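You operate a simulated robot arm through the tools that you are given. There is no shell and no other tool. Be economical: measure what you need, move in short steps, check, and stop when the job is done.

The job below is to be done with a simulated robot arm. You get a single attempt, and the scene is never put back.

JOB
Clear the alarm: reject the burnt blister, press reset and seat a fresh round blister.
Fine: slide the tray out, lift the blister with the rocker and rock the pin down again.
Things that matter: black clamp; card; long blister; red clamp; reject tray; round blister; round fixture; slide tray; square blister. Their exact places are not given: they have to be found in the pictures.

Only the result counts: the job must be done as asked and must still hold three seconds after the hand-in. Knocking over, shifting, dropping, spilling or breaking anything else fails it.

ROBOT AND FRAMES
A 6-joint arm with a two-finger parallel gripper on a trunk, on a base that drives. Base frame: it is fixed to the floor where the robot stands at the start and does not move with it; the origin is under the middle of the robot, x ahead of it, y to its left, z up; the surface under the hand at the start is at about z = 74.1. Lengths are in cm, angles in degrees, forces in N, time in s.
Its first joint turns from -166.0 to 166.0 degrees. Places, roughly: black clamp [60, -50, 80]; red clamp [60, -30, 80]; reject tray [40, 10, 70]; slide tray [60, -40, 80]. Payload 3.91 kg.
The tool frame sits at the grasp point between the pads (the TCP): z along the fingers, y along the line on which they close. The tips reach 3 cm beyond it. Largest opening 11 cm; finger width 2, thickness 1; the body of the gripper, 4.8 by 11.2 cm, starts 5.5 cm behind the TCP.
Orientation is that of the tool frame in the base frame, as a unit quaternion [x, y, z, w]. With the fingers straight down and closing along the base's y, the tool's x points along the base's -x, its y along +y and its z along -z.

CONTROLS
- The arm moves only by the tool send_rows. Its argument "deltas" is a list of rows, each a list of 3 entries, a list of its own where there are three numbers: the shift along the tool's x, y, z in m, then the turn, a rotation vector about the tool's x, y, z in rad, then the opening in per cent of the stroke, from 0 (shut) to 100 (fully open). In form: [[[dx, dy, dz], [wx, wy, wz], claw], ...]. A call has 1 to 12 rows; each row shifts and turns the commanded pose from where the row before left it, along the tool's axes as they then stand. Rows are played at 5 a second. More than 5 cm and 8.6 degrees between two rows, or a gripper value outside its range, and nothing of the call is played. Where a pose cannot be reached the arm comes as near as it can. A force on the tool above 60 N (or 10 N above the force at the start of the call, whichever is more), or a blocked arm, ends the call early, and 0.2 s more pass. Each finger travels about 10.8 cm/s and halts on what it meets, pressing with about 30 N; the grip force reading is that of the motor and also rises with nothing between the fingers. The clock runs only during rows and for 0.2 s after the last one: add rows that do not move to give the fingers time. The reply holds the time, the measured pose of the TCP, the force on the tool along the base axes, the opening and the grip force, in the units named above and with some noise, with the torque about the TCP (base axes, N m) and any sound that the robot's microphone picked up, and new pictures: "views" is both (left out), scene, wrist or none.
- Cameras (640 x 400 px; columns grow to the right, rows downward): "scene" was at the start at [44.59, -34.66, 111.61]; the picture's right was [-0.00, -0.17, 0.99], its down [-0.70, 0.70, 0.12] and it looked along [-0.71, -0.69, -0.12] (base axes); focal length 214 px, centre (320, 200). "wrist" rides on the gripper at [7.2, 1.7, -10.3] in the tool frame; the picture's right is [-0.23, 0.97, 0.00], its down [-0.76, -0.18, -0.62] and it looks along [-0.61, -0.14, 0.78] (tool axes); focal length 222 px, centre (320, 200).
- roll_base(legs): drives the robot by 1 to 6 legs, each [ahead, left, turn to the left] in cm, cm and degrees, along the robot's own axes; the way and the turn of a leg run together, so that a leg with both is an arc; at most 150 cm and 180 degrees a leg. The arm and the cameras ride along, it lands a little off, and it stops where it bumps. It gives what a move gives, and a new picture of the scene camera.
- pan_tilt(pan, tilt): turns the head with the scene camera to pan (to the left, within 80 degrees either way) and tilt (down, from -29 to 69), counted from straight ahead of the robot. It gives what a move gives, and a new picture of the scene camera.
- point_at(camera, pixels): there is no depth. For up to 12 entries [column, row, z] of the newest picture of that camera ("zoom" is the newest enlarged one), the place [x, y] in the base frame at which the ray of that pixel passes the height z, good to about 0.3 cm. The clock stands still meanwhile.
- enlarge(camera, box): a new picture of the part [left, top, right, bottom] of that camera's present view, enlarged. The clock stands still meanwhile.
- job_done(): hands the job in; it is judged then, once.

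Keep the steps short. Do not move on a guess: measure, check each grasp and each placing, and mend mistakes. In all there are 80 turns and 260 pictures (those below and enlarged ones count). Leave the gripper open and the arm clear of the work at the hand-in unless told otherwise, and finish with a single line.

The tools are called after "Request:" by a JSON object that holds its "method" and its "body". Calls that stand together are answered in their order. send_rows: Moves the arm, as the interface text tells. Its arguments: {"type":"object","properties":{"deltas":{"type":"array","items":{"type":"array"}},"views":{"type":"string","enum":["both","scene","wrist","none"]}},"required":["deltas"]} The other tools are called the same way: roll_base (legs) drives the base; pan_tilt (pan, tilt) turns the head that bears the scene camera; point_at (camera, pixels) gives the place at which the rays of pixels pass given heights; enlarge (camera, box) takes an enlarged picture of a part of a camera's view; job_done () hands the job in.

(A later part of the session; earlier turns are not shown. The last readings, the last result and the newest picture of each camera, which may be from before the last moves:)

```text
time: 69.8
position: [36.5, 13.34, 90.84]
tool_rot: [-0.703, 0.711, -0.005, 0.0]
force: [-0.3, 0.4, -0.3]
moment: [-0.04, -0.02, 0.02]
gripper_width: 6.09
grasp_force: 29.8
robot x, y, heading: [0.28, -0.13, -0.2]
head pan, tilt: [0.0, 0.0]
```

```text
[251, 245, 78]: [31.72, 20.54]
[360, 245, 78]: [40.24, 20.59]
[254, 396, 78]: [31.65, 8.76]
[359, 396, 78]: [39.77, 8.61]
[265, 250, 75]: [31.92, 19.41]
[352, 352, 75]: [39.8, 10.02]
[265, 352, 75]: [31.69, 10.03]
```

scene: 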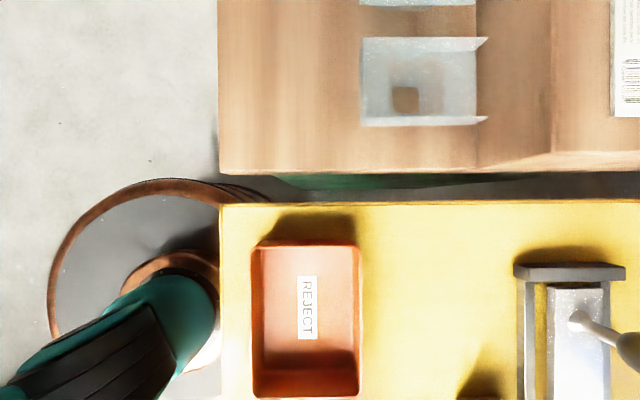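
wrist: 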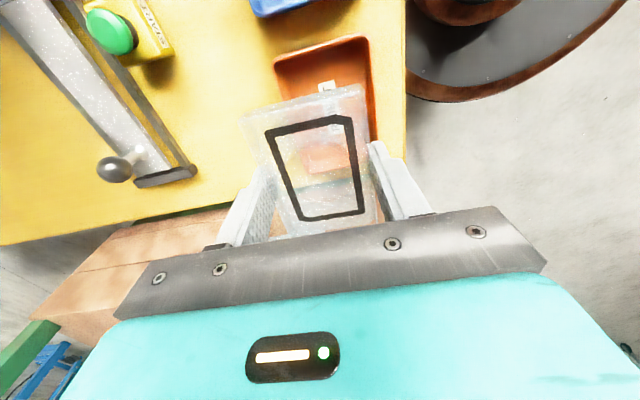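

Tray centre is about [36, 14.2]. I shift slightly and lower till the fingertips are just above the rim.

Request:
{"method": "send_rows", "body": {"deltas": [[[-0.008, 0.005, 0.03], [0, 0, 0], 48], [[0, 0, 0.03], [0, 0, 0], 48], [[0, 0, 0.025], [0, 0, 0], 48]], "views": "both"}}

```text
time: 70.6
position: [35.94, 14.12, 82.39]
tool_rot: [-0.704, 0.711, -0.005, 0.0]
force: [-0.4, -0.1, -1.0]
moment: [-0.02, 0.01, -0.01]
gripper_width: 6.1
grasp_force: 29.7
robot x, y, heading: [0.1, 0.45, -0.1]
head pan, tilt: [0.0, 0.0]
```

scene: 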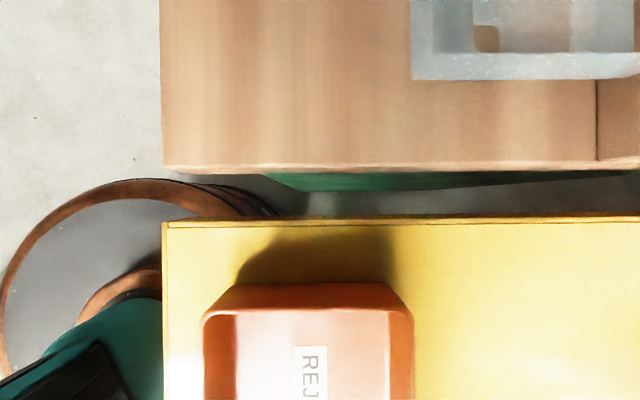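
wrist: 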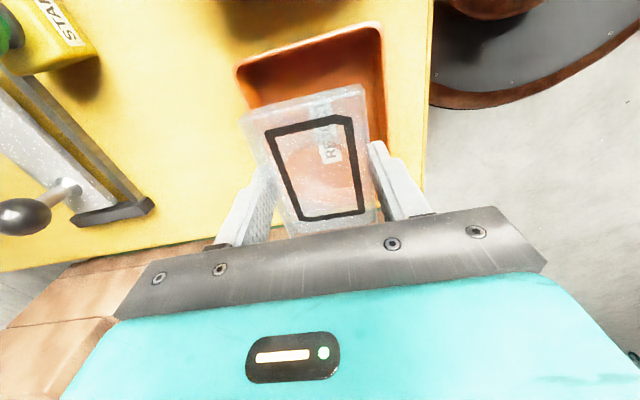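

Request:
{"method": "send_rows", "body": {"deltas": [[[0, 0, 0.008], [0, 0, 0], 48], [[0, 0, 0.007], [0, 0, 0], 48], [[0, 0, 0], [0, 0, 0], 48]], "views": "wrist"}}

```text
time: 71.4
position: [35.83, 14.23, 80.7]
tool_rot: [-0.703, 0.711, -0.005, 0.001]
force: [0.1, -0.1, -0.5]
moment: [-0.01, 0.01, 0.03]
gripper_width: 6.09
grasp_force: 30.8
robot x, y, heading: [-0.05, 0.01, -0.1]
head pan, tilt: [0.0, 0.0]
```

wrist: 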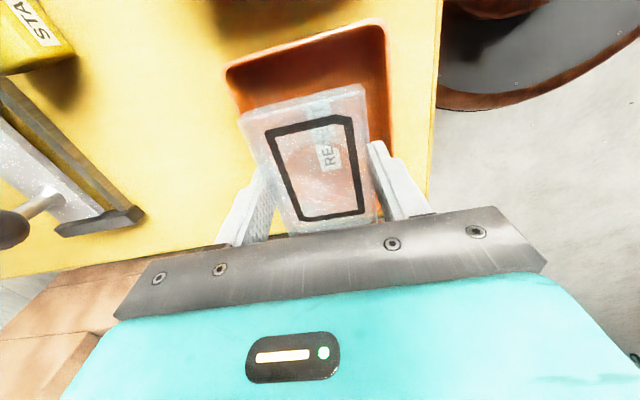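

Request:
{"method": "send_rows", "body": {"deltas": [[[0.005, 0, 0.002], [0, 0, 0], 48], [[0, 0, 0], [0, 0, 0], 60], [[0, 0, 0], [0, 0, 0], 72], [[0, 0, 0], [0, 0, 0], 72], [[0, 0, -0.03], [0, 0, 0], 72], [[0, 0, -0.045], [0, 0, 0], 72], [[0, 0, -0.045], [0, 0, 0], 72]], "views": "both"}}

```text
time: 73.0
position: [35.72, 13.91, 92.57]
tool_rot: [-0.704, 0.71, -0.006, 0.0]
force: [-0.3, 0.3, -0.1]
moment: [-0.01, 0.02, 0.0]
gripper_width: 7.91
grasp_force: 0.0
robot x, y, heading: [-0.02, -0.6, -0.2]
head pan, tilt: [0.0, 0.0]
```

scene: 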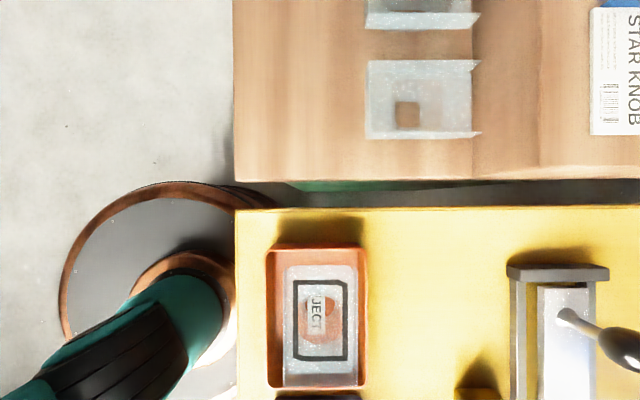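
wrist: 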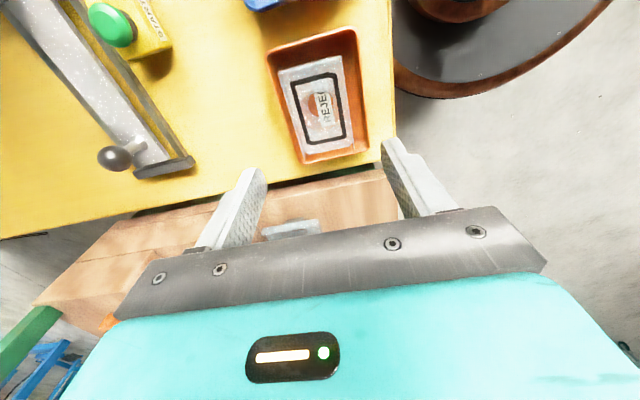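

The burnt blister lies in the reject tray. Next: rocker DOWN pad at about [52.2, −6.9]; fingers shut.

Request:
{"method": "send_rows", "body": {"deltas": [[[0.0347, -0.0275, 0], [0, 0, 0], 30], [[0.0347, -0.0275, 0], [0, 0, 0], 0], [[0.0347, -0.0275, 0], [0, 0, 0], 0], [[0.0347, -0.0275, 0], [0, 0, 0], 0], [[0.0347, -0.0275, 0], [0, 0, 0], 0], [[0.0347, -0.0275, 0], [0, 0, 0], 0], [[0, 0, 0.04], [0, 0, 0], 0], [[0, 0, 0], [0, 0, 0], 0]], "views": "both"}}

```text
time: 74.8
position: [51.85, -7.08, 88.7]
tool_rot: [-0.703, 0.711, -0.005, 0.0]
force: [-0.6, 0.1, 0.2]
moment: [0.04, -0.02, 0.03]
gripper_width: 0.0
grasp_force: 30.4
robot x, y, heading: [-0.22, -0.37, -0.4]
head pan, tilt: [0.0, 0.0]
```

scene: 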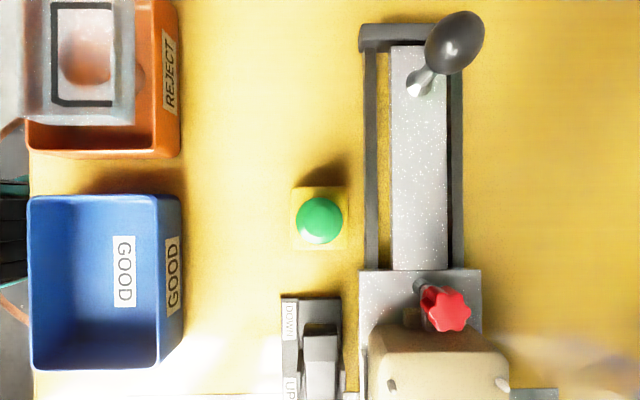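
wrist: 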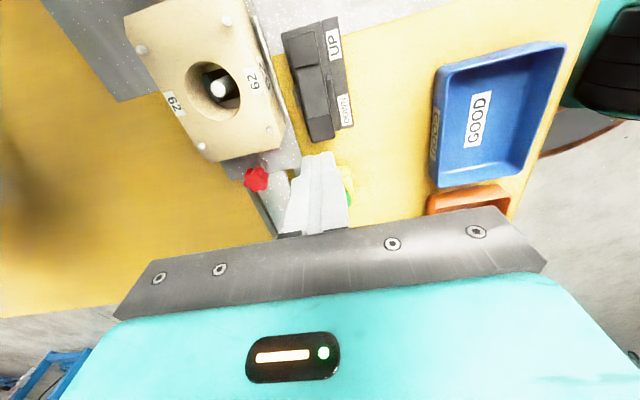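

Request:
{"method": "point_at", "body": {"camera": "scene", "pixels": [[322, 315, 80], [322, 348, 80], [322, 385, 78]]}}

Request:
{"method": "point_at", "body": {"camera": "wrist", "pixels": [[318, 128, 80], [314, 112, 80]]}}

Request:
{"method": "enlarge", "body": {"camera": "scene", "box": [0, 0, 200, 180]}}

Request:
{"method": "enlarge", "body": {"camera": "scene", "box": [260, 280, 380, 400]}}

```text
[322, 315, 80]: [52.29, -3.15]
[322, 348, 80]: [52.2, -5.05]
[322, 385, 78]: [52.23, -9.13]
```

```text
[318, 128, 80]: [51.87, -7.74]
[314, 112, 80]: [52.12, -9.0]
```

```text
2.22 times, centred on (100, 90) of scene
```

zoom: 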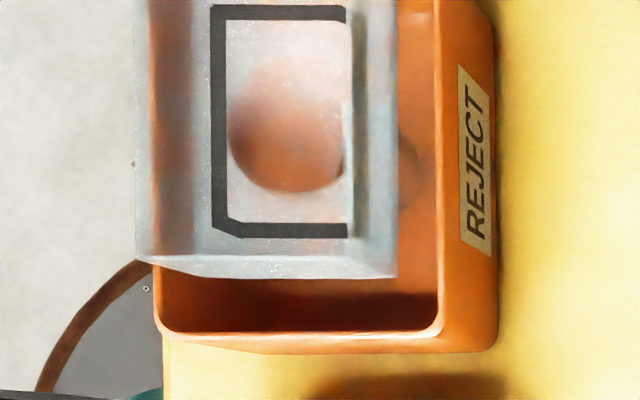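

```text
3.33 times, centred on (320, 340) of scene
```

zoom: 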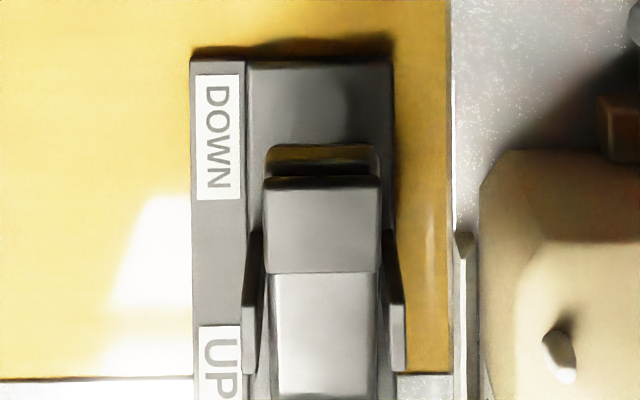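

DOWN pad at about [52.2, −6.7]. I press it down.

Request:
{"method": "send_rows", "body": {"deltas": [[[-0.003, -0.002, 0.03], [0, 0, 0], 0], [[0, 0, 0.03], [0, 0, 0], 0], [[0, 0, 0.01], [0, 0, 0], 0], [[0, 0, 0.007], [0, 0, 0], 0], [[0, 0, 0.006], [0, 0, 0], 0], [[0, 0, 0.005], [0, 0, 0], 0], [[0, 0, 0.005], [0, 0, 0], 0], [[0, 0, 0.004], [0, 0, 0], 0]], "views": "wrist"}}

```text
time: 76.6
position: [52.38, -6.87, 79.69]
tool_rot: [-0.703, 0.711, -0.009, 0.003]
force: [-8.8, 3.7, 21.8]
moment: [-0.08, 0.32, -0.1]
gripper_width: 0.0
grasp_force: 30.0
robot x, y, heading: [0.17, -0.26, 0.0]
head pan, tilt: [0.0, 0.0]
stopped in row 8: the force on the tool passed its limit at 71 N (the readings are from after the stop); the commanded pose is now the measured one
```

wrist: 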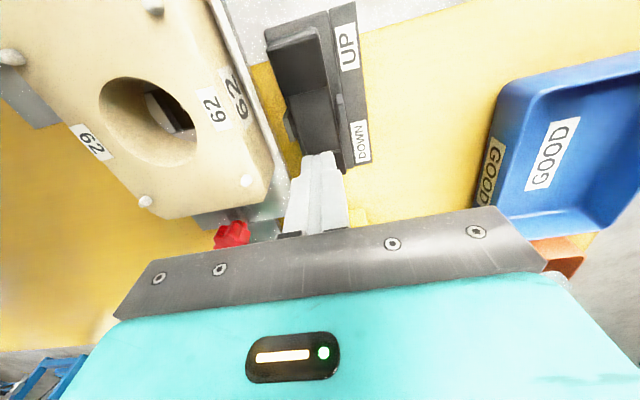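

Rocker flipped back to DOWN. I rise, and check the picture.

Request:
{"method": "send_rows", "body": {"deltas": [[[0, 0, -0.04], [0, 0, 0], 0], [[0, 0, -0.045], [0, 0, 0], 0], [[0, 0, -0.045], [0, 0, 0], 0], [[0, 0.03, -0.035], [0, 0, 0], 0], [[0, 0.045, -0.02], [0, 0, 0], 0], [[0, 0.045, -0.02], [0, 0, 0], 0], [[0, 0.045, -0.02], [0, 0, 0], 0], [[0, 0.045, -0.02], [0, 0, 0], 0]], "views": "both"}}

Request:
{"method": "enlarge", "body": {"camera": "scene", "box": [100, 0, 400, 190]}}

Request:
{"method": "enlarge", "body": {"camera": "wrist", "box": [180, 0, 400, 140]}}

```text
time: 78.4
position: [30.88, -6.5, 103.86]
tool_rot: [-0.703, 0.711, -0.008, 0.001]
force: [0.5, -0.1, 0.0]
moment: [0.0, 0.04, -0.03]
gripper_width: 0.0
grasp_force: 29.8
robot x, y, heading: [0.0, -0.61, -0.1]
head pan, tilt: [0.0, 0.0]
```

scene: 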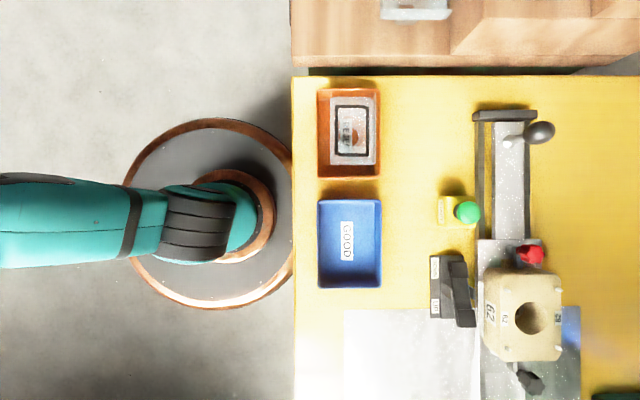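
wrist: 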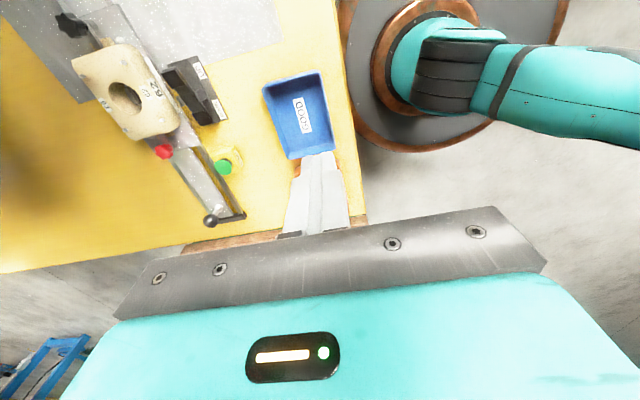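

```text
2.11 times, centred on (250, 95) of scene
```

zoom: 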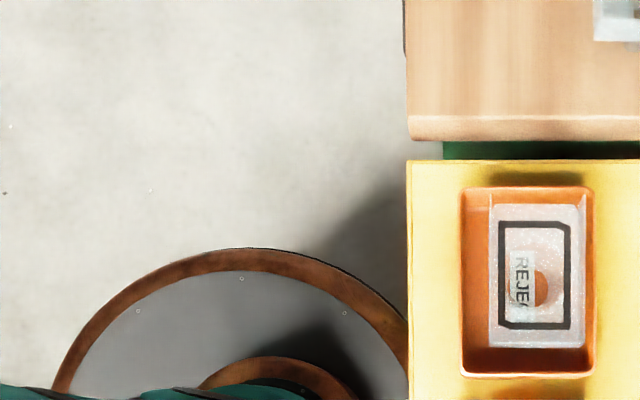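

```text
2.86 times, centred on (290, 70) of wrist
```

zoom: 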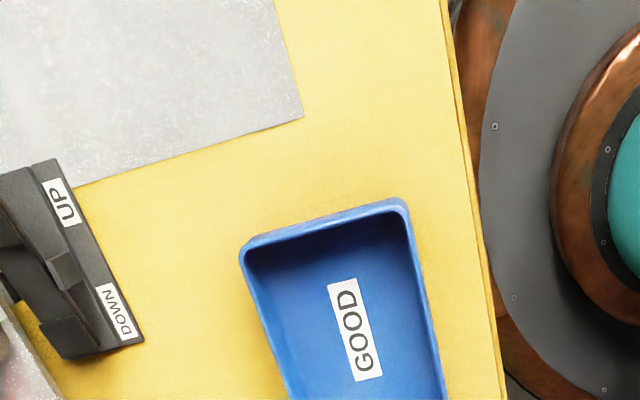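

The burnt blister is well inside the reject tray, rocker is DOWN. Now I drive right 55 cm to get within reach of RESET.

Request:
{"method": "roll_base", "body": {"legs": [[0, -54, 0]]}}

```text
time: 79.8
position: [30.62, -13.18, 103.89]
tool_rot: [0.718, -0.696, 0.009, -0.003]
force: [0.0, 0.9, -0.1]
moment: [-0.02, 0.01, -0.01]
gripper_width: 0.01
grasp_force: 30.1
robot x, y, heading: [-0.73, -7.87, 2.4]
head pan, tilt: [0.0, 0.0]
stopped in leg 1: the robot was blocked; the commanded pose is now the measured one
```

scene: 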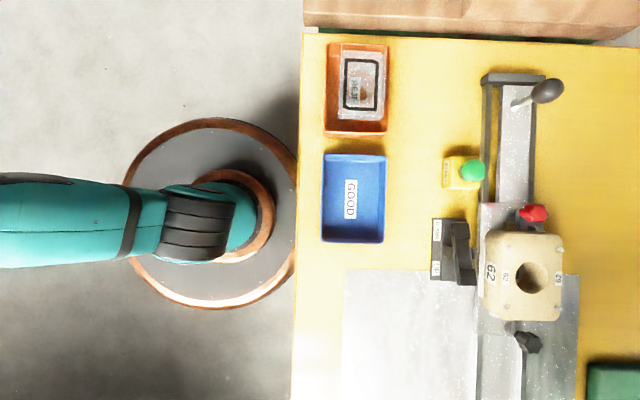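

The base rubbed the table edge. I back off 6 cm, straighten, then drive right.

Request:
{"method": "roll_base", "body": {"legs": [[-6, 0, 0], [0, 0, -2.4], [0, -49, 0]]}}

```text
time: 83.6
position: [23.72, -63.59, 103.9]
tool_rot: [-0.7, 0.714, -0.009, 0.003]
force: [-0.8, -0.3, 0.1]
moment: [-0.01, -0.02, 0.02]
gripper_width: 0.0
grasp_force: 30.3
robot x, y, heading: [-6.86, -56.51, -0.5]
head pan, tilt: [0.0, 0.0]
```

scene: 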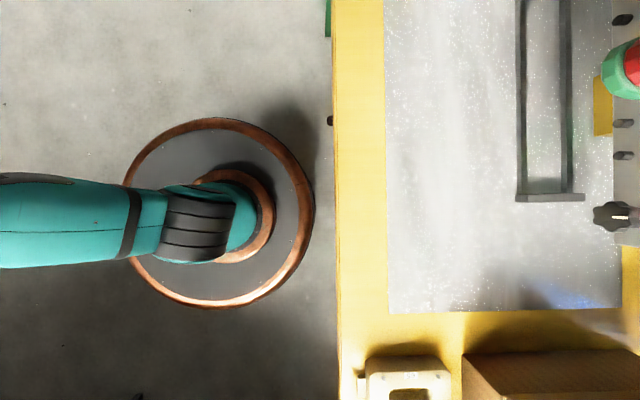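

Request:
{"method": "roll_base", "body": {"legs": [[4, 0, 0]]}}

Request:
{"method": "send_rows", "body": {"deltas": [[[0, 0, -0.02], [0, 0, 0.145], 0], [[0, 0, -0.02], [0, 0, 0.145], 0], [[0, 0, -0.02], [0, 0, 0.145], 0], [[0, 0, -0.02], [0, 0, 0.145], 0], [[0, 0, -0.02], [0, 0, 0.145], 0], [[0, 0, -0.02], [0, 0, 0.145], 0], [[0, 0, -0.02], [0, 0, 0.145], 0], [[0, 0, -0.02], [0, 0, 0.145], 0], [[0, 0, -0.02], [0, 0, 0.145], 0], [[0, 0, -0.02], [0, 0, 0.145], 0], [[0, 0, -0.01], [0, 0, 0.12], 0]], "views": "scene"}}

```text
time: 84.5
position: [27.83, -63.56, 104.08]
tool_rot: [-0.7, 0.714, -0.009, 0.002]
force: [-0.2, 0.1, -0.2]
moment: [-0.02, -0.03, -0.03]
gripper_width: 0.01
grasp_force: 30.4
robot x, y, heading: [-2.78, -57.01, -0.6]
head pan, tilt: [0.0, 0.0]
```

scene: 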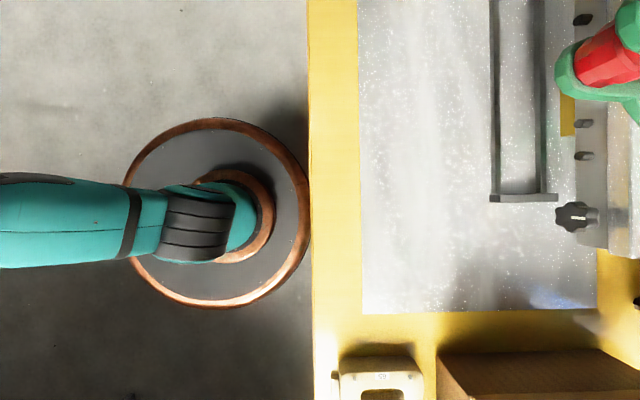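

```text
time: 86.9
position: [27.55, -63.4, 125.06]
tool_rot: [0.011, 1.0, -0.005, 0.009]
force: [-0.7, 0.1, -0.1]
moment: [0.01, 0.03, -0.01]
gripper_width: 0.0
grasp_force: 29.8
robot x, y, heading: [-2.91, -56.63, -0.9]
head pan, tilt: [0.0, 0.0]
```

scene: 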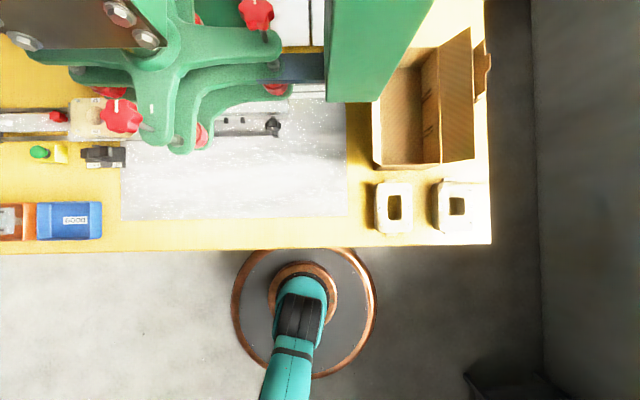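

Now pitch the tool forward by 0.9 rad while shifting to y=−58.6, then advance at height.

Request:
{"method": "send_rows", "body": {"deltas": [[[0, 0.008, 0], [0, -0.15, 0], 0], [[0, 0.008, 0], [0, -0.15, 0], 0], [[0, 0.008, 0], [0, -0.15, 0], 0], [[0, 0.008, 0], [0, -0.15, 0], 0], [[0, 0.008, 0], [0, -0.15, 0], 0], [[0, 0.008, 0], [0, -0.15, 0], 0], [[-0.0443, 0, 0.0157], [0, 0, 0], 0], [[-0.0443, 0, 0.0157], [0, 0, 0], 0], [[-0.0443, 0, 0.0157], [0, 0, 0], 0], [[-0.0443, 0, 0.0157], [0, 0, 0], 0]], "views": "both"}}

```text
time: 89.1
position: [43.68, -59.08, 135.02]
tool_rot: [0.007, 0.897, -0.008, 0.442]
force: [-1.5, -0.2, 0.7]
moment: [-0.01, -0.01, 0.02]
gripper_width: 0.02
grasp_force: 29.8
robot x, y, heading: [-2.8, -56.92, -1.0]
head pan, tilt: [0.0, 0.0]
```

scene: 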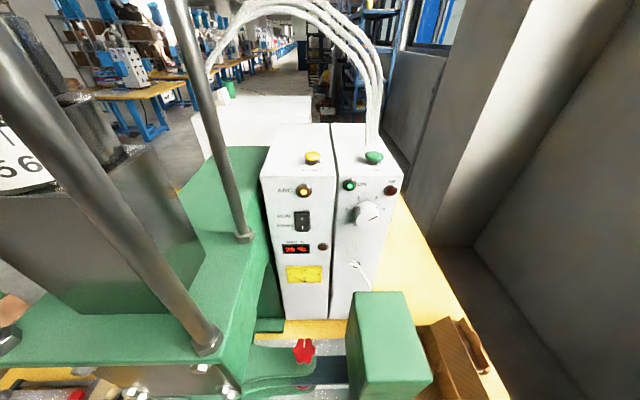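
wrist: 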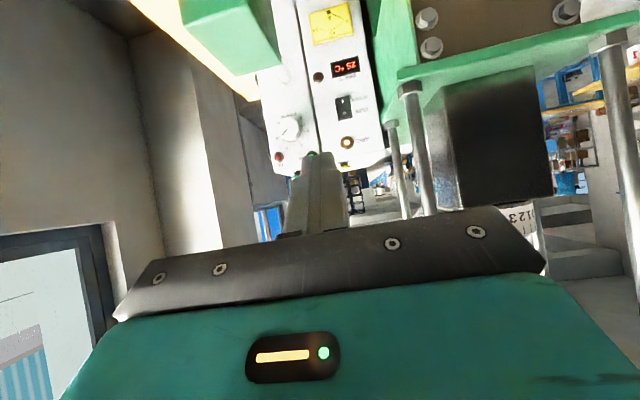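

Request:
{"method": "point_at", "body": {"camera": "scene", "pixels": [[208, 350, 110], [208, 350, 120], [245, 237, 110], [245, 237, 120], [312, 156, 129], [312, 156, 130], [312, 162, 127.6], [267, 175, 127.6], [330, 179, 127.6]]}}

```text
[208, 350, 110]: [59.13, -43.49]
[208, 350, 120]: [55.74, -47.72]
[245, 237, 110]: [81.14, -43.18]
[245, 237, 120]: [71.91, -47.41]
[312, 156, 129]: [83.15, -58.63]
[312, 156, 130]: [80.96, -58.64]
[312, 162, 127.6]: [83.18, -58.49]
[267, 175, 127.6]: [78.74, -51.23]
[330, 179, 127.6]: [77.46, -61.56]
```

Clear of the rods (y≈−45). RESET at about [83.6, −58.6]. I advance 33 cm at this height, then check.

Request:
{"method": "send_rows", "body": {"deltas": [[[-0.0297, 0.001, 0.0373], [0, 0, 0], 0], [[-0.0297, 0.001, 0.0373], [0, 0, 0], 0], [[-0.0297, 0.001, 0.0373], [0, 0, 0], 0], [[-0.0297, 0.001, 0.0373], [0, 0, 0], 0], [[-0.0297, 0.001, 0.0373], [0, 0, 0], 0], [[-0.0297, 0, 0.0373], [0, 0, 0], 0], [[-0.02, 0, 0.0249], [0, 0, 0], 0]], "views": "both"}}

```text
time: 90.7
position: [75.36, -59.09, 135.47]
tool_rot: [0.006, 0.897, -0.008, 0.443]
force: [-1.5, -0.6, 1.0]
moment: [-0.04, -0.01, 0.01]
gripper_width: 0.0
grasp_force: 29.8
robot x, y, heading: [-3.13, -56.88, -0.7]
head pan, tilt: [0.0, 0.0]
```

scene: 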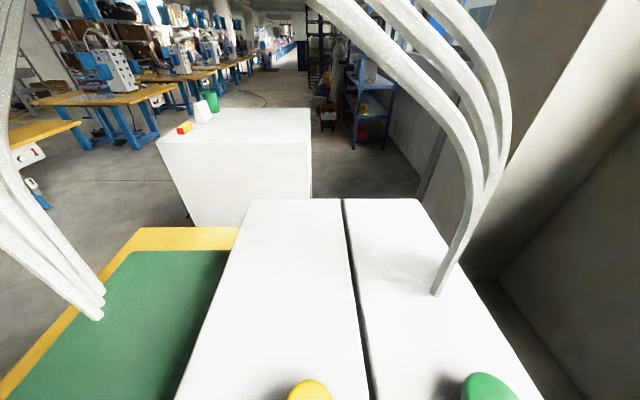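
wrist: 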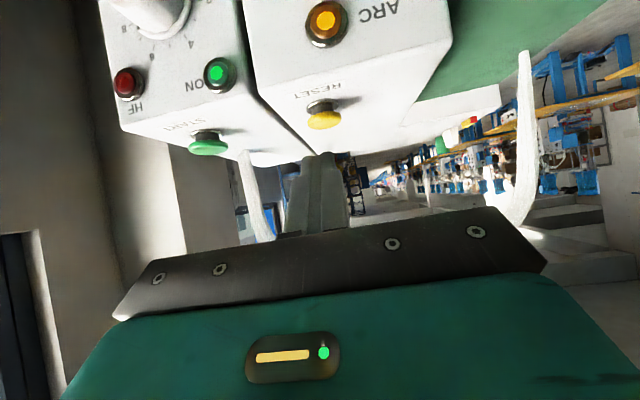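

Request:
{"method": "point_at", "body": {"camera": "wrist", "pixels": [[324, 118, 129], [324, 118, 129.5], [322, 104, 127.6]]}}

Request:
{"method": "point_at", "body": {"camera": "scene", "pixels": [[309, 390, 129], [309, 390, 130]]}}

Request:
{"method": "enlarge", "body": {"camera": "wrist", "box": [260, 60, 400, 200]}}

```text
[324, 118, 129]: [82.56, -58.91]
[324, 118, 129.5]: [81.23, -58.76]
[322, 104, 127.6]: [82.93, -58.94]
```

```text
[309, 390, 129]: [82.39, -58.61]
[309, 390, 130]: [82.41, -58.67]
```

```text
2.86 times, centred on (330, 130) of wrist
```

zoom: 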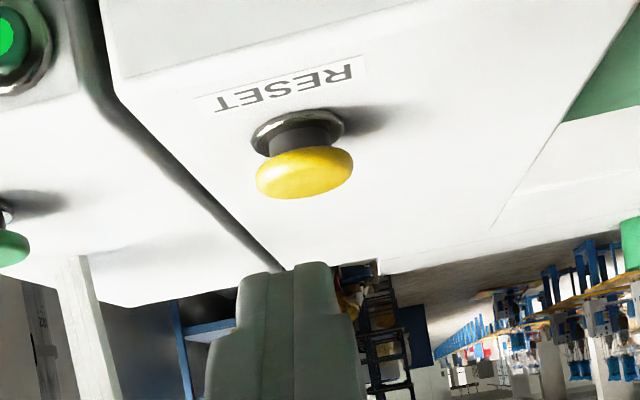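

Centre over the cap ([82.4, −58.65]) and press down in small steps.

Request:
{"method": "send_rows", "body": {"deltas": [[[-0.0158, 0.002, 0.0199], [0, 0, 0], 0], [[-0.0158, 0.0025, 0.0199], [0, 0, 0], 0], [[0.0078, 0, 0.0062], [0, 0, 0], 0], [[0.0078, 0, 0.0062], [0, 0, 0], 0]], "views": "wrist"}}

Request:
{"method": "enlarge", "body": {"camera": "wrist", "box": [260, 60, 400, 200]}}

```text
time: 91.7
position: [80.39, -58.75, 133.67]
tool_rot: [0.007, 0.897, -0.008, 0.441]
force: [0.4, -0.8, -0.9]
moment: [0.0, 0.0, 0.0]
gripper_width: 0.0
grasp_force: 30.1
robot x, y, heading: [-2.9, -56.95, -0.7]
head pan, tilt: [0.0, 0.0]
```

wrist: 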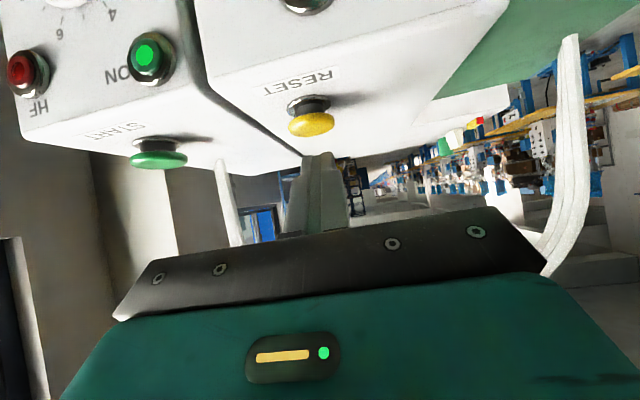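

```text
2.86 times, centred on (330, 130) of wrist
```

zoom: 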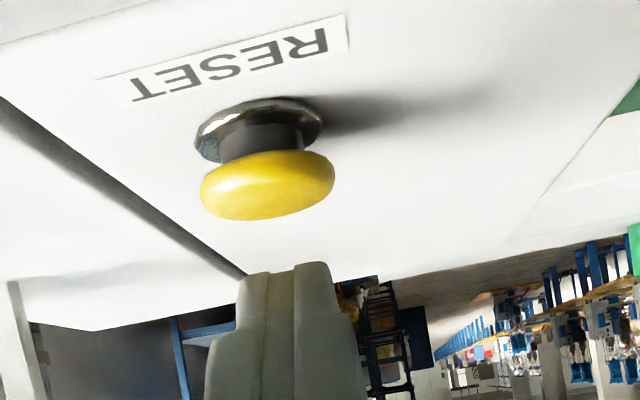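

Request:
{"method": "point_at", "body": {"camera": "wrist", "pixels": [[312.5, 124, 129], [312.5, 124, 129.5], [312, 128, 130]]}}

Request:
{"method": "send_rows", "body": {"deltas": [[[0.0078, 0, 0.0062], [0, 0, 0], 0], [[0.0078, 0, 0.0062], [0, 0, 0], 0]], "views": "wrist"}}

Request:
{"method": "enlarge", "body": {"camera": "wrist", "box": [260, 60, 400, 200]}}

```text
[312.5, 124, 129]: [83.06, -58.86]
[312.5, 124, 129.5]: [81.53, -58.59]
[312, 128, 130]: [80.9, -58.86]
```

```text
time: 92.3
position: [80.39, -58.61, 131.93]
tool_rot: [0.007, 0.897, -0.009, 0.443]
force: [2.8, -3.0, 10.9]
moment: [-0.06, -0.28, -0.05]
gripper_width: 0.0
grasp_force: 29.9
robot x, y, heading: [-3.03, -57.09, -0.8]
head pan, tilt: [0.0, 0.0]
heard: click
```

wrist: 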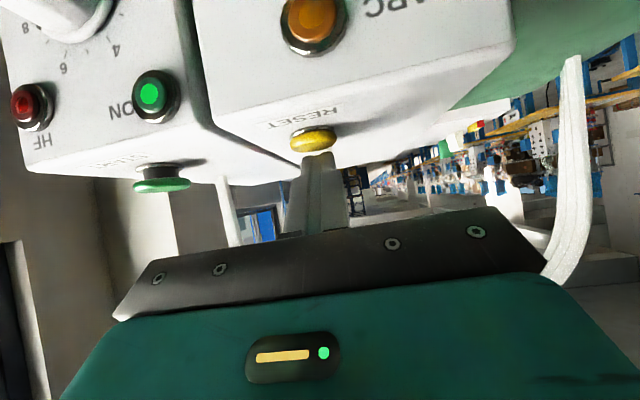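

```text
2.86 times, centred on (330, 130) of wrist
```

zoom: 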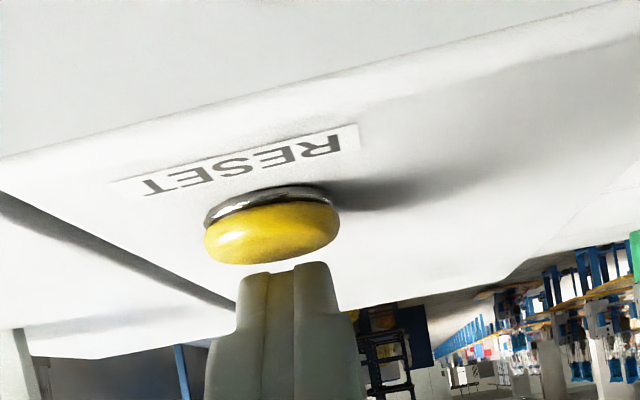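

Click heard and the ARC lamp is out. I retreat up and back.

Request:
{"method": "send_rows", "body": {"deltas": [[[-0.0117, 0, -0.0093], [0, 0, 0], 0], [[-0.0156, 0, -0.0124], [0, 0, 0], 0], [[0.0297, 0, -0.0373], [0, 0, 0], 0], [[0.0297, 0, -0.0373], [0, 0, 0], 0], [[0.0297, 0, -0.0373], [0, 0, 0], 0], [[0.0297, 0, -0.0373], [0, 0, 0], 0], [[0.0297, 0, -0.0373], [0, 0, 0], 0], [[0.0297, 0, -0.0373], [0, 0, 0], 0], [[0.0297, 0, -0.0373], [0, 0, 0], 0], [[0.0297, 0, -0.0373], [0, 0, 0], 0], [[0.0297, 0, -0.0373], [0, 0, 0], 0]], "views": "scene"}}

Request:
{"method": "enlarge", "body": {"camera": "scene", "box": [240, 130, 420, 280]}}

```text
time: 94.7
position: [37.68, -57.75, 134.46]
tool_rot: [0.007, 0.898, -0.008, 0.44]
force: [2.5, -0.5, 0.0]
moment: [-0.01, 0.03, 0.01]
gripper_width: 0.01
grasp_force: 30.0
robot x, y, heading: [-3.06, -56.98, -0.8]
head pan, tilt: [0.0, 0.0]
```

scene: 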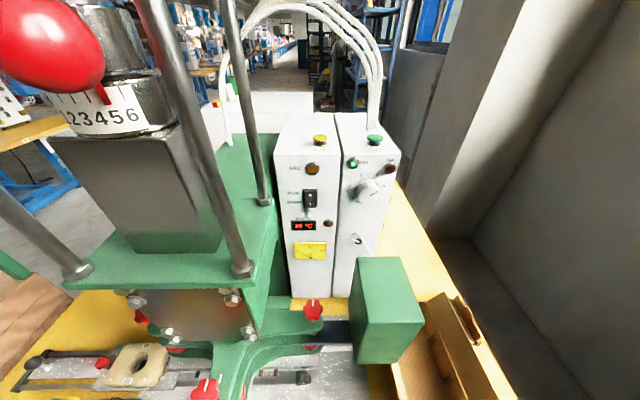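

```text
2.67 times, centred on (330, 205) of scene
```

zoom: 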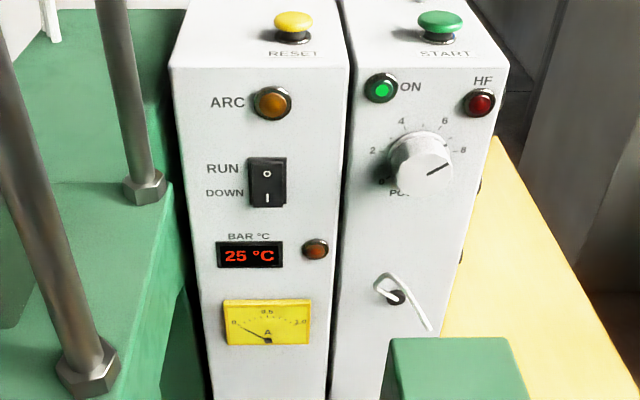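

ARC lamp is off. I retract, unpitch and drive left to the blister rack.

Request:
{"method": "send_rows", "body": {"deltas": [[[0.0297, 0, -0.0373], [0, 0, 0], 0], [[0.0297, 0, -0.0373], [0, 0, 0], 0], [[0, 0, 0], [0, 0.15, 0], 0], [[0, 0, 0], [0, 0.15, 0], 0], [[0, 0, 0], [0, 0.15, 0], 0], [[0, 0, 0], [0, 0.15, 0], 0], [[0, 0, 0], [0, 0.15, 0], 20], [[0, 0, 0], [0, 0.15, 0], 50], [[0.02, 0, 0.04], [0, 0, 0], 50], [[0.02, 0, 0.04], [0, 0, 0], 50]], "views": "none"}}

Request:
{"method": "roll_base", "body": {"legs": [[-3, 0, 0.8], [0, 82, 0]]}}

```text
time: 96.9
position: [26.08, -57.95, 120.96]
tool_rot: [0.009, 1.0, -0.004, 0.006]
force: [0.1, 0.4, -0.3]
moment: [-0.01, 0.03, -0.01]
gripper_width: 5.5
grasp_force: 0.2
out of reach, approached as far as the arm can: row 8
robot x, y, heading: [-2.96, -57.05, -1.1]
head pan, tilt: [0.0, 0.0]
```

```text
time: 101.7
position: [23.32, 24.71, 120.98]
tool_rot: [0.005, 1.0, -0.005, 0.007]
force: [0.1, 0.0, -0.1]
moment: [0.03, 0.01, 0.0]
gripper_width: 5.48
grasp_force: 0.1
robot x, y, heading: [-5.75, 25.49, -0.3]
head pan, tilt: [0.0, 0.0]
```

scene: 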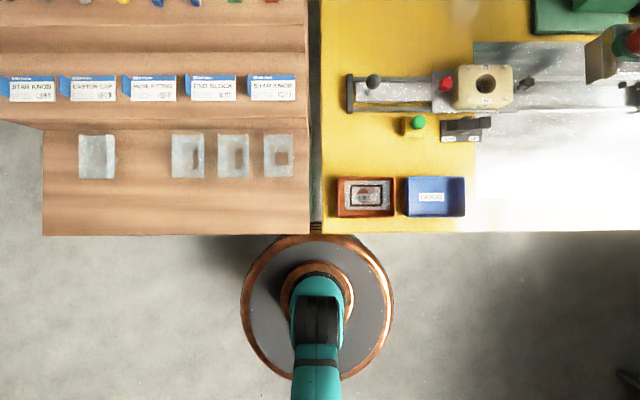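

Four blisters on the shelf. I enlarge them.

Request:
{"method": "enlarge", "body": {"camera": "scene", "box": [60, 110, 310, 200]}}

Request:
{"method": "enlarge", "body": {"camera": "scene", "box": [60, 120, 160, 190]}}

Request:
{"method": "enlarge", "body": {"camera": "scene", "box": [160, 120, 310, 190]}}

```text
2.56 times, centred on (185, 155) of scene
```

zoom: 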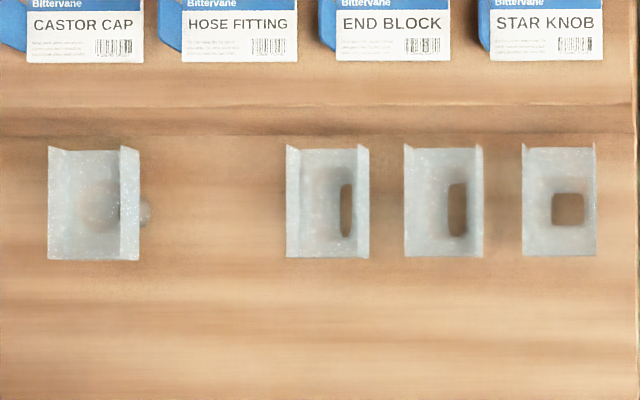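

```text
5.71 times, centred on (110, 155) of scene
```

zoom: 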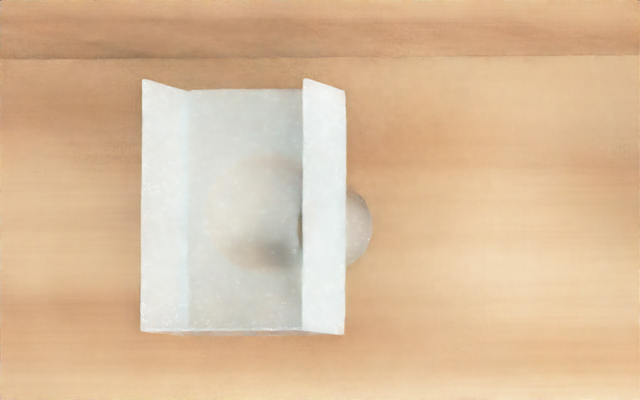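

```text
4.27 times, centred on (235, 155) of scene
```

zoom: 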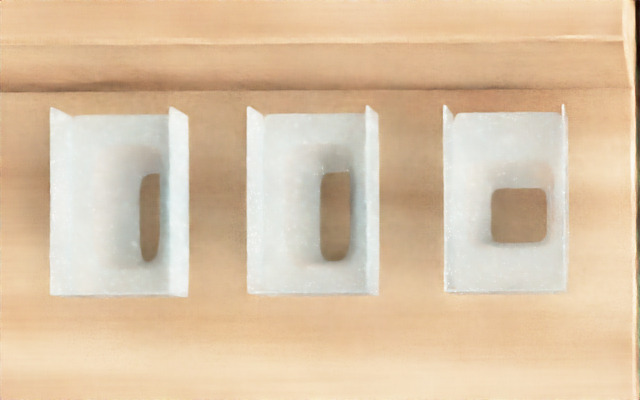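

The round blister is the leftmost ([~45, ~78]). I drive left to be in front of it.

Request:
{"method": "roll_base", "body": {"legs": [[0, 48, 0]]}}

Request:
{"method": "send_rows", "body": {"deltas": [[[-0.045, 0, 0.02], [0, 0, 0], 80], [[-0.045, 0, 0.02], [0, 0, 0], 80], [[-0.0, 0, 0.045], [0, 0, 0], 80], [[-0.0, 0, 0.045], [0, 0, 0], 80]], "views": "both"}}

```text
time: 104.6
position: [23.56, 72.62, 120.92]
tool_rot: [0.006, 1.0, -0.004, 0.008]
force: [-0.5, -0.1, -0.4]
moment: [0.04, 0.0, -0.01]
gripper_width: 5.5
grasp_force: 0.0
robot x, y, heading: [-5.43, 73.48, -0.4]
head pan, tilt: [0.0, 0.0]
```

scene: 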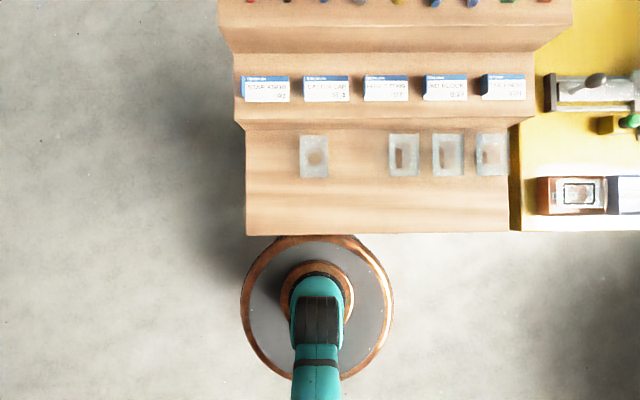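

```text
time: 105.6
position: [32.96, 72.39, 108.24]
tool_rot: [0.006, 1.0, -0.005, 0.008]
force: [-0.1, 1.2, -0.2]
moment: [-0.01, -0.02, -0.02]
gripper_width: 8.8
grasp_force: 0.1
robot x, y, heading: [-5.6, 74.07, -0.5]
head pan, tilt: [0.0, 0.0]
```

scene: 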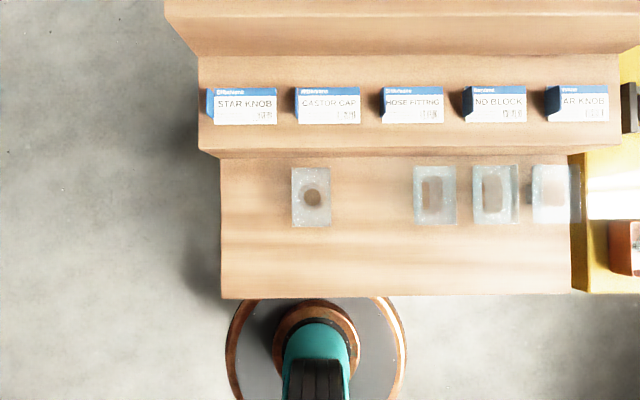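
wrist: 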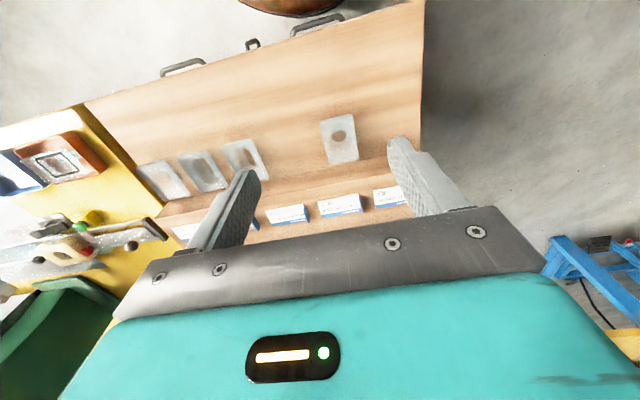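

Confirmed: round one at scene (311,196). I triangulate its corners.

Request:
{"method": "enlarge", "body": {"camera": "scene", "box": [260, 145, 360, 245]}}

Request:
{"method": "enlarge", "body": {"camera": "wrist", "box": [290, 90, 390, 190]}}

```text
4.00 times, centred on (310, 195) of scene
```

zoom: 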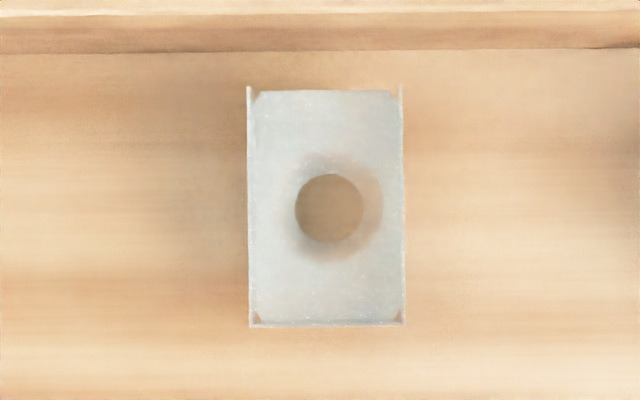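

```text
4.00 times, centred on (340, 140) of wrist
```

zoom: 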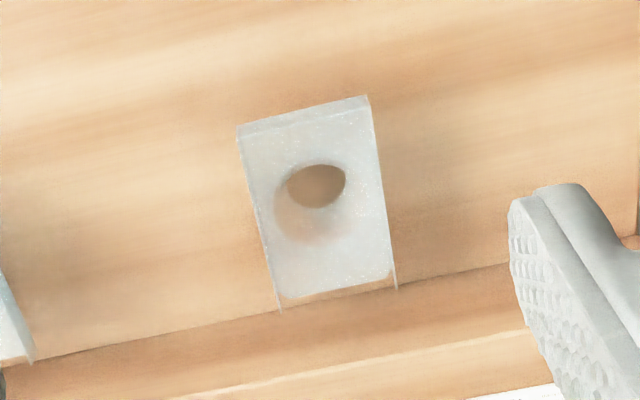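

Request:
{"method": "point_at", "body": {"camera": "scene", "pixels": [[330.5, 166.5, 72], [330.5, 166.5, 80], [292, 166.5, 72], [292, 166.5, 80], [292.5, 226.5, 72], [292.5, 226.5, 80], [331.2, 226.2, 72], [331.2, 226.2, 80]]}}

Request:
{"method": "point_at", "body": {"camera": "wrist", "pixels": [[330, 168, 72], [330, 168, 80], [359.2, 162.5, 72], [359.2, 162.5, 80], [319.2, 121.2, 72], [319.2, 121.2, 80], [352.5, 113.8, 72], [352.5, 113.8, 80]]}}

```text
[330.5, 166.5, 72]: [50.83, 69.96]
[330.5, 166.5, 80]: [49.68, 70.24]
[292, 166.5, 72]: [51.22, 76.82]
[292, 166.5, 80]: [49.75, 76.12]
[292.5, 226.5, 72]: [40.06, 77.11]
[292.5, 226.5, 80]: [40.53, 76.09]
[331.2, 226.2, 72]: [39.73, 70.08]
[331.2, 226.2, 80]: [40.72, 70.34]
```

```text
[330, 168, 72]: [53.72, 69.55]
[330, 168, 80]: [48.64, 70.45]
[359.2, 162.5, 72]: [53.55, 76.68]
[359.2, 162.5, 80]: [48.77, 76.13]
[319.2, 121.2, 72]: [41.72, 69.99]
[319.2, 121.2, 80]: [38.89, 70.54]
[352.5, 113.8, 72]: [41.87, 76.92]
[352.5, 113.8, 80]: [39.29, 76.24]
```

Round blister: centre [45.2, 73.25], size 9.7×6.1, walls up to z≈77.7. Before lowering I check the card step height for clearance.

Request:
{"method": "enlarge", "body": {"camera": "wrist", "box": [150, 130, 420, 260]}}

Request:
{"method": "enlarge", "body": {"camera": "scene", "box": [180, 60, 480, 240]}}

```text
2.37 times, centred on (285, 195) of wrist
```

zoom: 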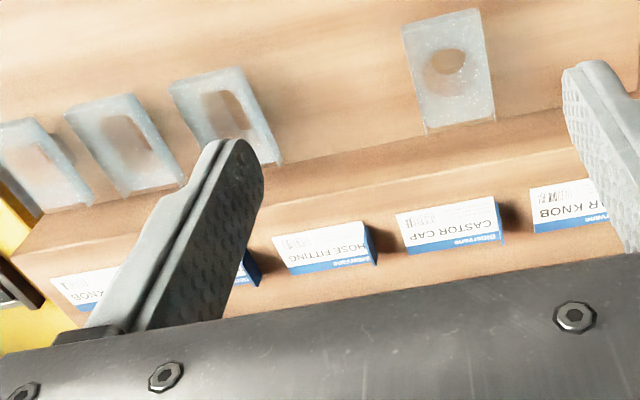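

```text
2.13 times, centred on (330, 150) of scene
```

zoom: 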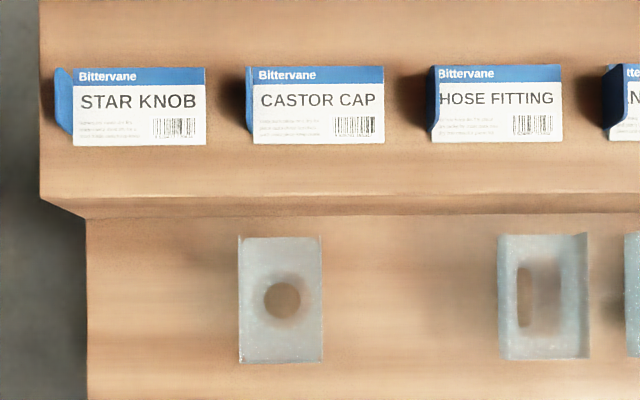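

Request:
{"method": "point_at", "body": {"camera": "scene", "pixels": [[298.6, 122.8, 80], [298.6, 122.8, 90], [359.6, 122.8, 80], [359.6, 122.8, 90], [300, 150, 85], [300, 158, 74]]}}

Request:
{"method": "point_at", "body": {"camera": "wrist", "pixels": [[358, 193.3, 80], [358, 193.3, 90], [317.5, 200.5, 80], [317.5, 200.5, 90]]}}

```text
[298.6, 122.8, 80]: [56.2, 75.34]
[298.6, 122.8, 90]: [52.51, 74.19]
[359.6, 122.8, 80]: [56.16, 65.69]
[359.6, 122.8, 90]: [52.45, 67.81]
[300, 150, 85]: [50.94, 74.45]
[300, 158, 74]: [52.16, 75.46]
```

```text
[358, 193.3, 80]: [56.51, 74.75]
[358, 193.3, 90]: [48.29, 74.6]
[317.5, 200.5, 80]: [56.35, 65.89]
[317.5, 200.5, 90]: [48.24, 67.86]
```

Card step is at ~80 with cards from x=56. I swing the scene head sideways so it stays high, then move over the round blister to z=90.

Request:
{"method": "pan_tilt", "body": {"pan": 80, "tilt": -10}}

Request:
{"method": "send_rows", "body": {"deltas": [[[-0.041, 0.003, 0], [0, 0, 0], 85], [[-0.041, 0.003, 0], [0, 0, 0], 85], [[-0.041, 0.003, 0], [0, 0, 0], 85], [[0, 0, 0.045], [0, 0, 0], 85], [[0, 0, 0.045], [0, 0, 0], 85], [[0, 0, 0.045], [0, 0, 0], 85], [[0, 0, 0.045], [0, 0, 0], 85], [[0, 0, 0], [0, 0, 0], 85]], "views": "both"}}

```text
time: 107.1
position: [33.0, 72.45, 108.27]
tool_rot: [0.007, 1.0, -0.004, 0.008]
force: [-0.6, 0.2, 0.2]
moment: [0.0, 0.02, 0.0]
gripper_width: 8.8
grasp_force: 0.0
robot x, y, heading: [-5.38, 73.41, -0.3]
head pan, tilt: [80.0, -10.0]
```

scene: 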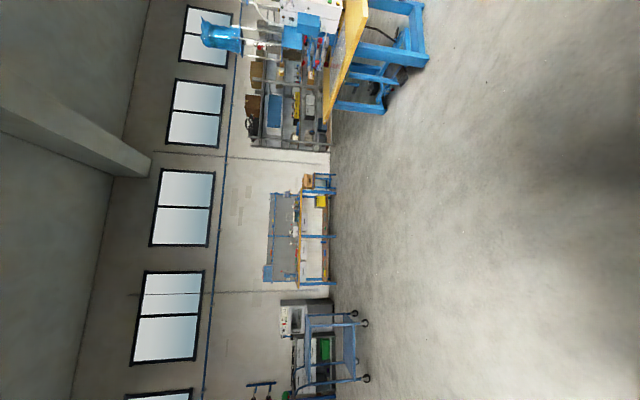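

```text
time: 108.9
position: [45.3, 72.91, 90.29]
tool_rot: [0.006, 1.0, -0.004, 0.008]
force: [0.3, 0.4, -0.5]
moment: [-0.01, 0.0, 0.02]
gripper_width: 9.34
grasp_force: 0.0
robot x, y, heading: [-5.48, 73.42, -0.6]
head pan, tilt: [80.0, -10.0]
5 turns are left
```

scene: 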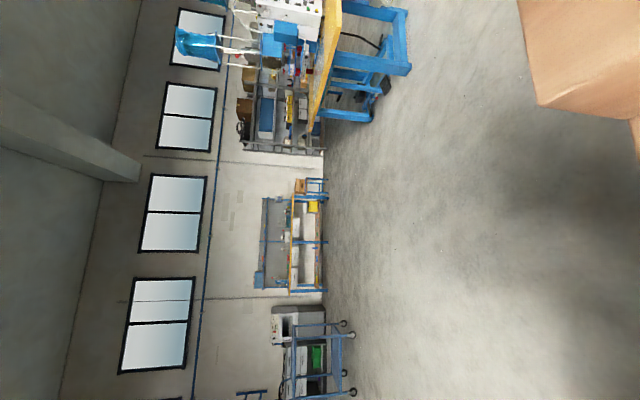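
wrist: 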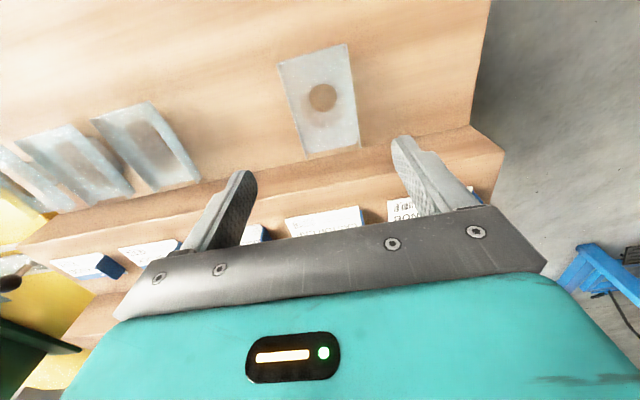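

Only 5 calls remain, so I combine steps: lower onto the round blister, close across its walls, lift, and begin the turn.

Request:
{"method": "send_rows", "body": {"deltas": [[[0, 0.0032, 0.045], [0, 0, 0], 80], [[0, 0, 0.04], [0, 0, 0], 75], [[0, 0, 0.028], [0, 0, 0], 75], [[0, 0, 0], [0, 0, 0], 65], [[0, 0, 0], [0, 0, 0], 48], [[0, 0, 0], [0, 0, 0], 47], [[0, 0, -0.01], [0, 0, 0], 47], [[0, 0, -0.03], [0, 0, 0], 47], [[0, 0, -0.045], [0, 0, -0.12], 47], [[0, 0, -0.045], [0, 0, -0.12], 47], [[0, 0, -0.045], [0, 0, -0.12], 47], [[0, 0, -0.015], [0, 0, -0.12], 47]], "views": "wrist"}}

```text
time: 111.5
position: [45.45, 73.42, 97.98]
tool_rot: [-0.233, 0.972, -0.006, 0.006]
force: [0.3, 0.5, 0.3]
moment: [0.01, -0.01, 0.0]
gripper_width: 6.11
grasp_force: 29.8
robot x, y, heading: [-5.3, 73.44, -0.4]
head pan, tilt: [80.0, -10.0]
4 turns are left
```

wrist: 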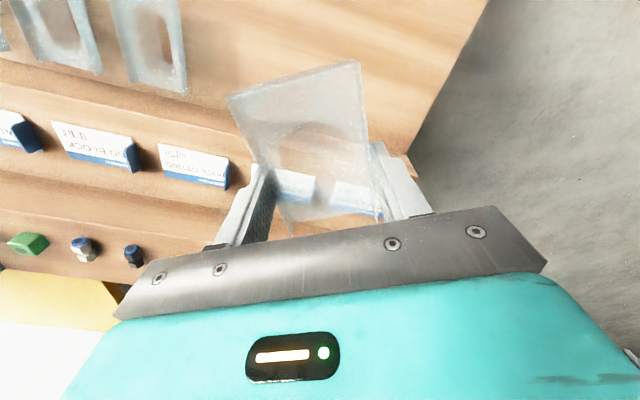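

Round blister held (6.11 cm). I drive right 85.5 cm to bring it in front of the fixture.

Request:
{"method": "roll_base", "body": {"legs": [[0, -85.5, 0]]}}

```text
time: 116.0
position: [44.88, -11.27, 97.93]
tool_rot: [-0.231, 0.973, -0.006, 0.006]
force: [-0.5, -0.6, -0.3]
moment: [0.02, -0.02, 0.02]
gripper_width: 6.06
grasp_force: 30.3
robot x, y, heading: [-5.9, -11.1, -0.4]
head pan, tilt: [80.0, -10.0]
3 turns are left
```

scene: 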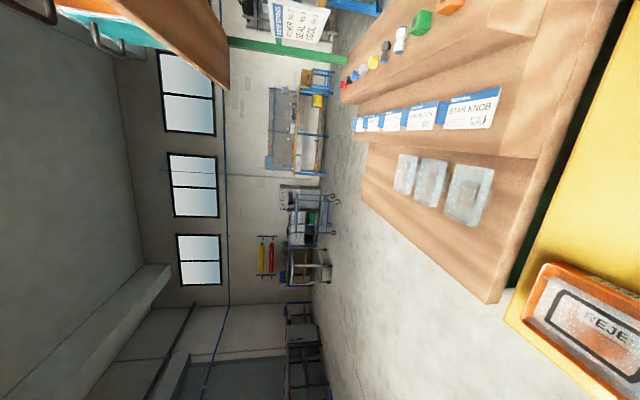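

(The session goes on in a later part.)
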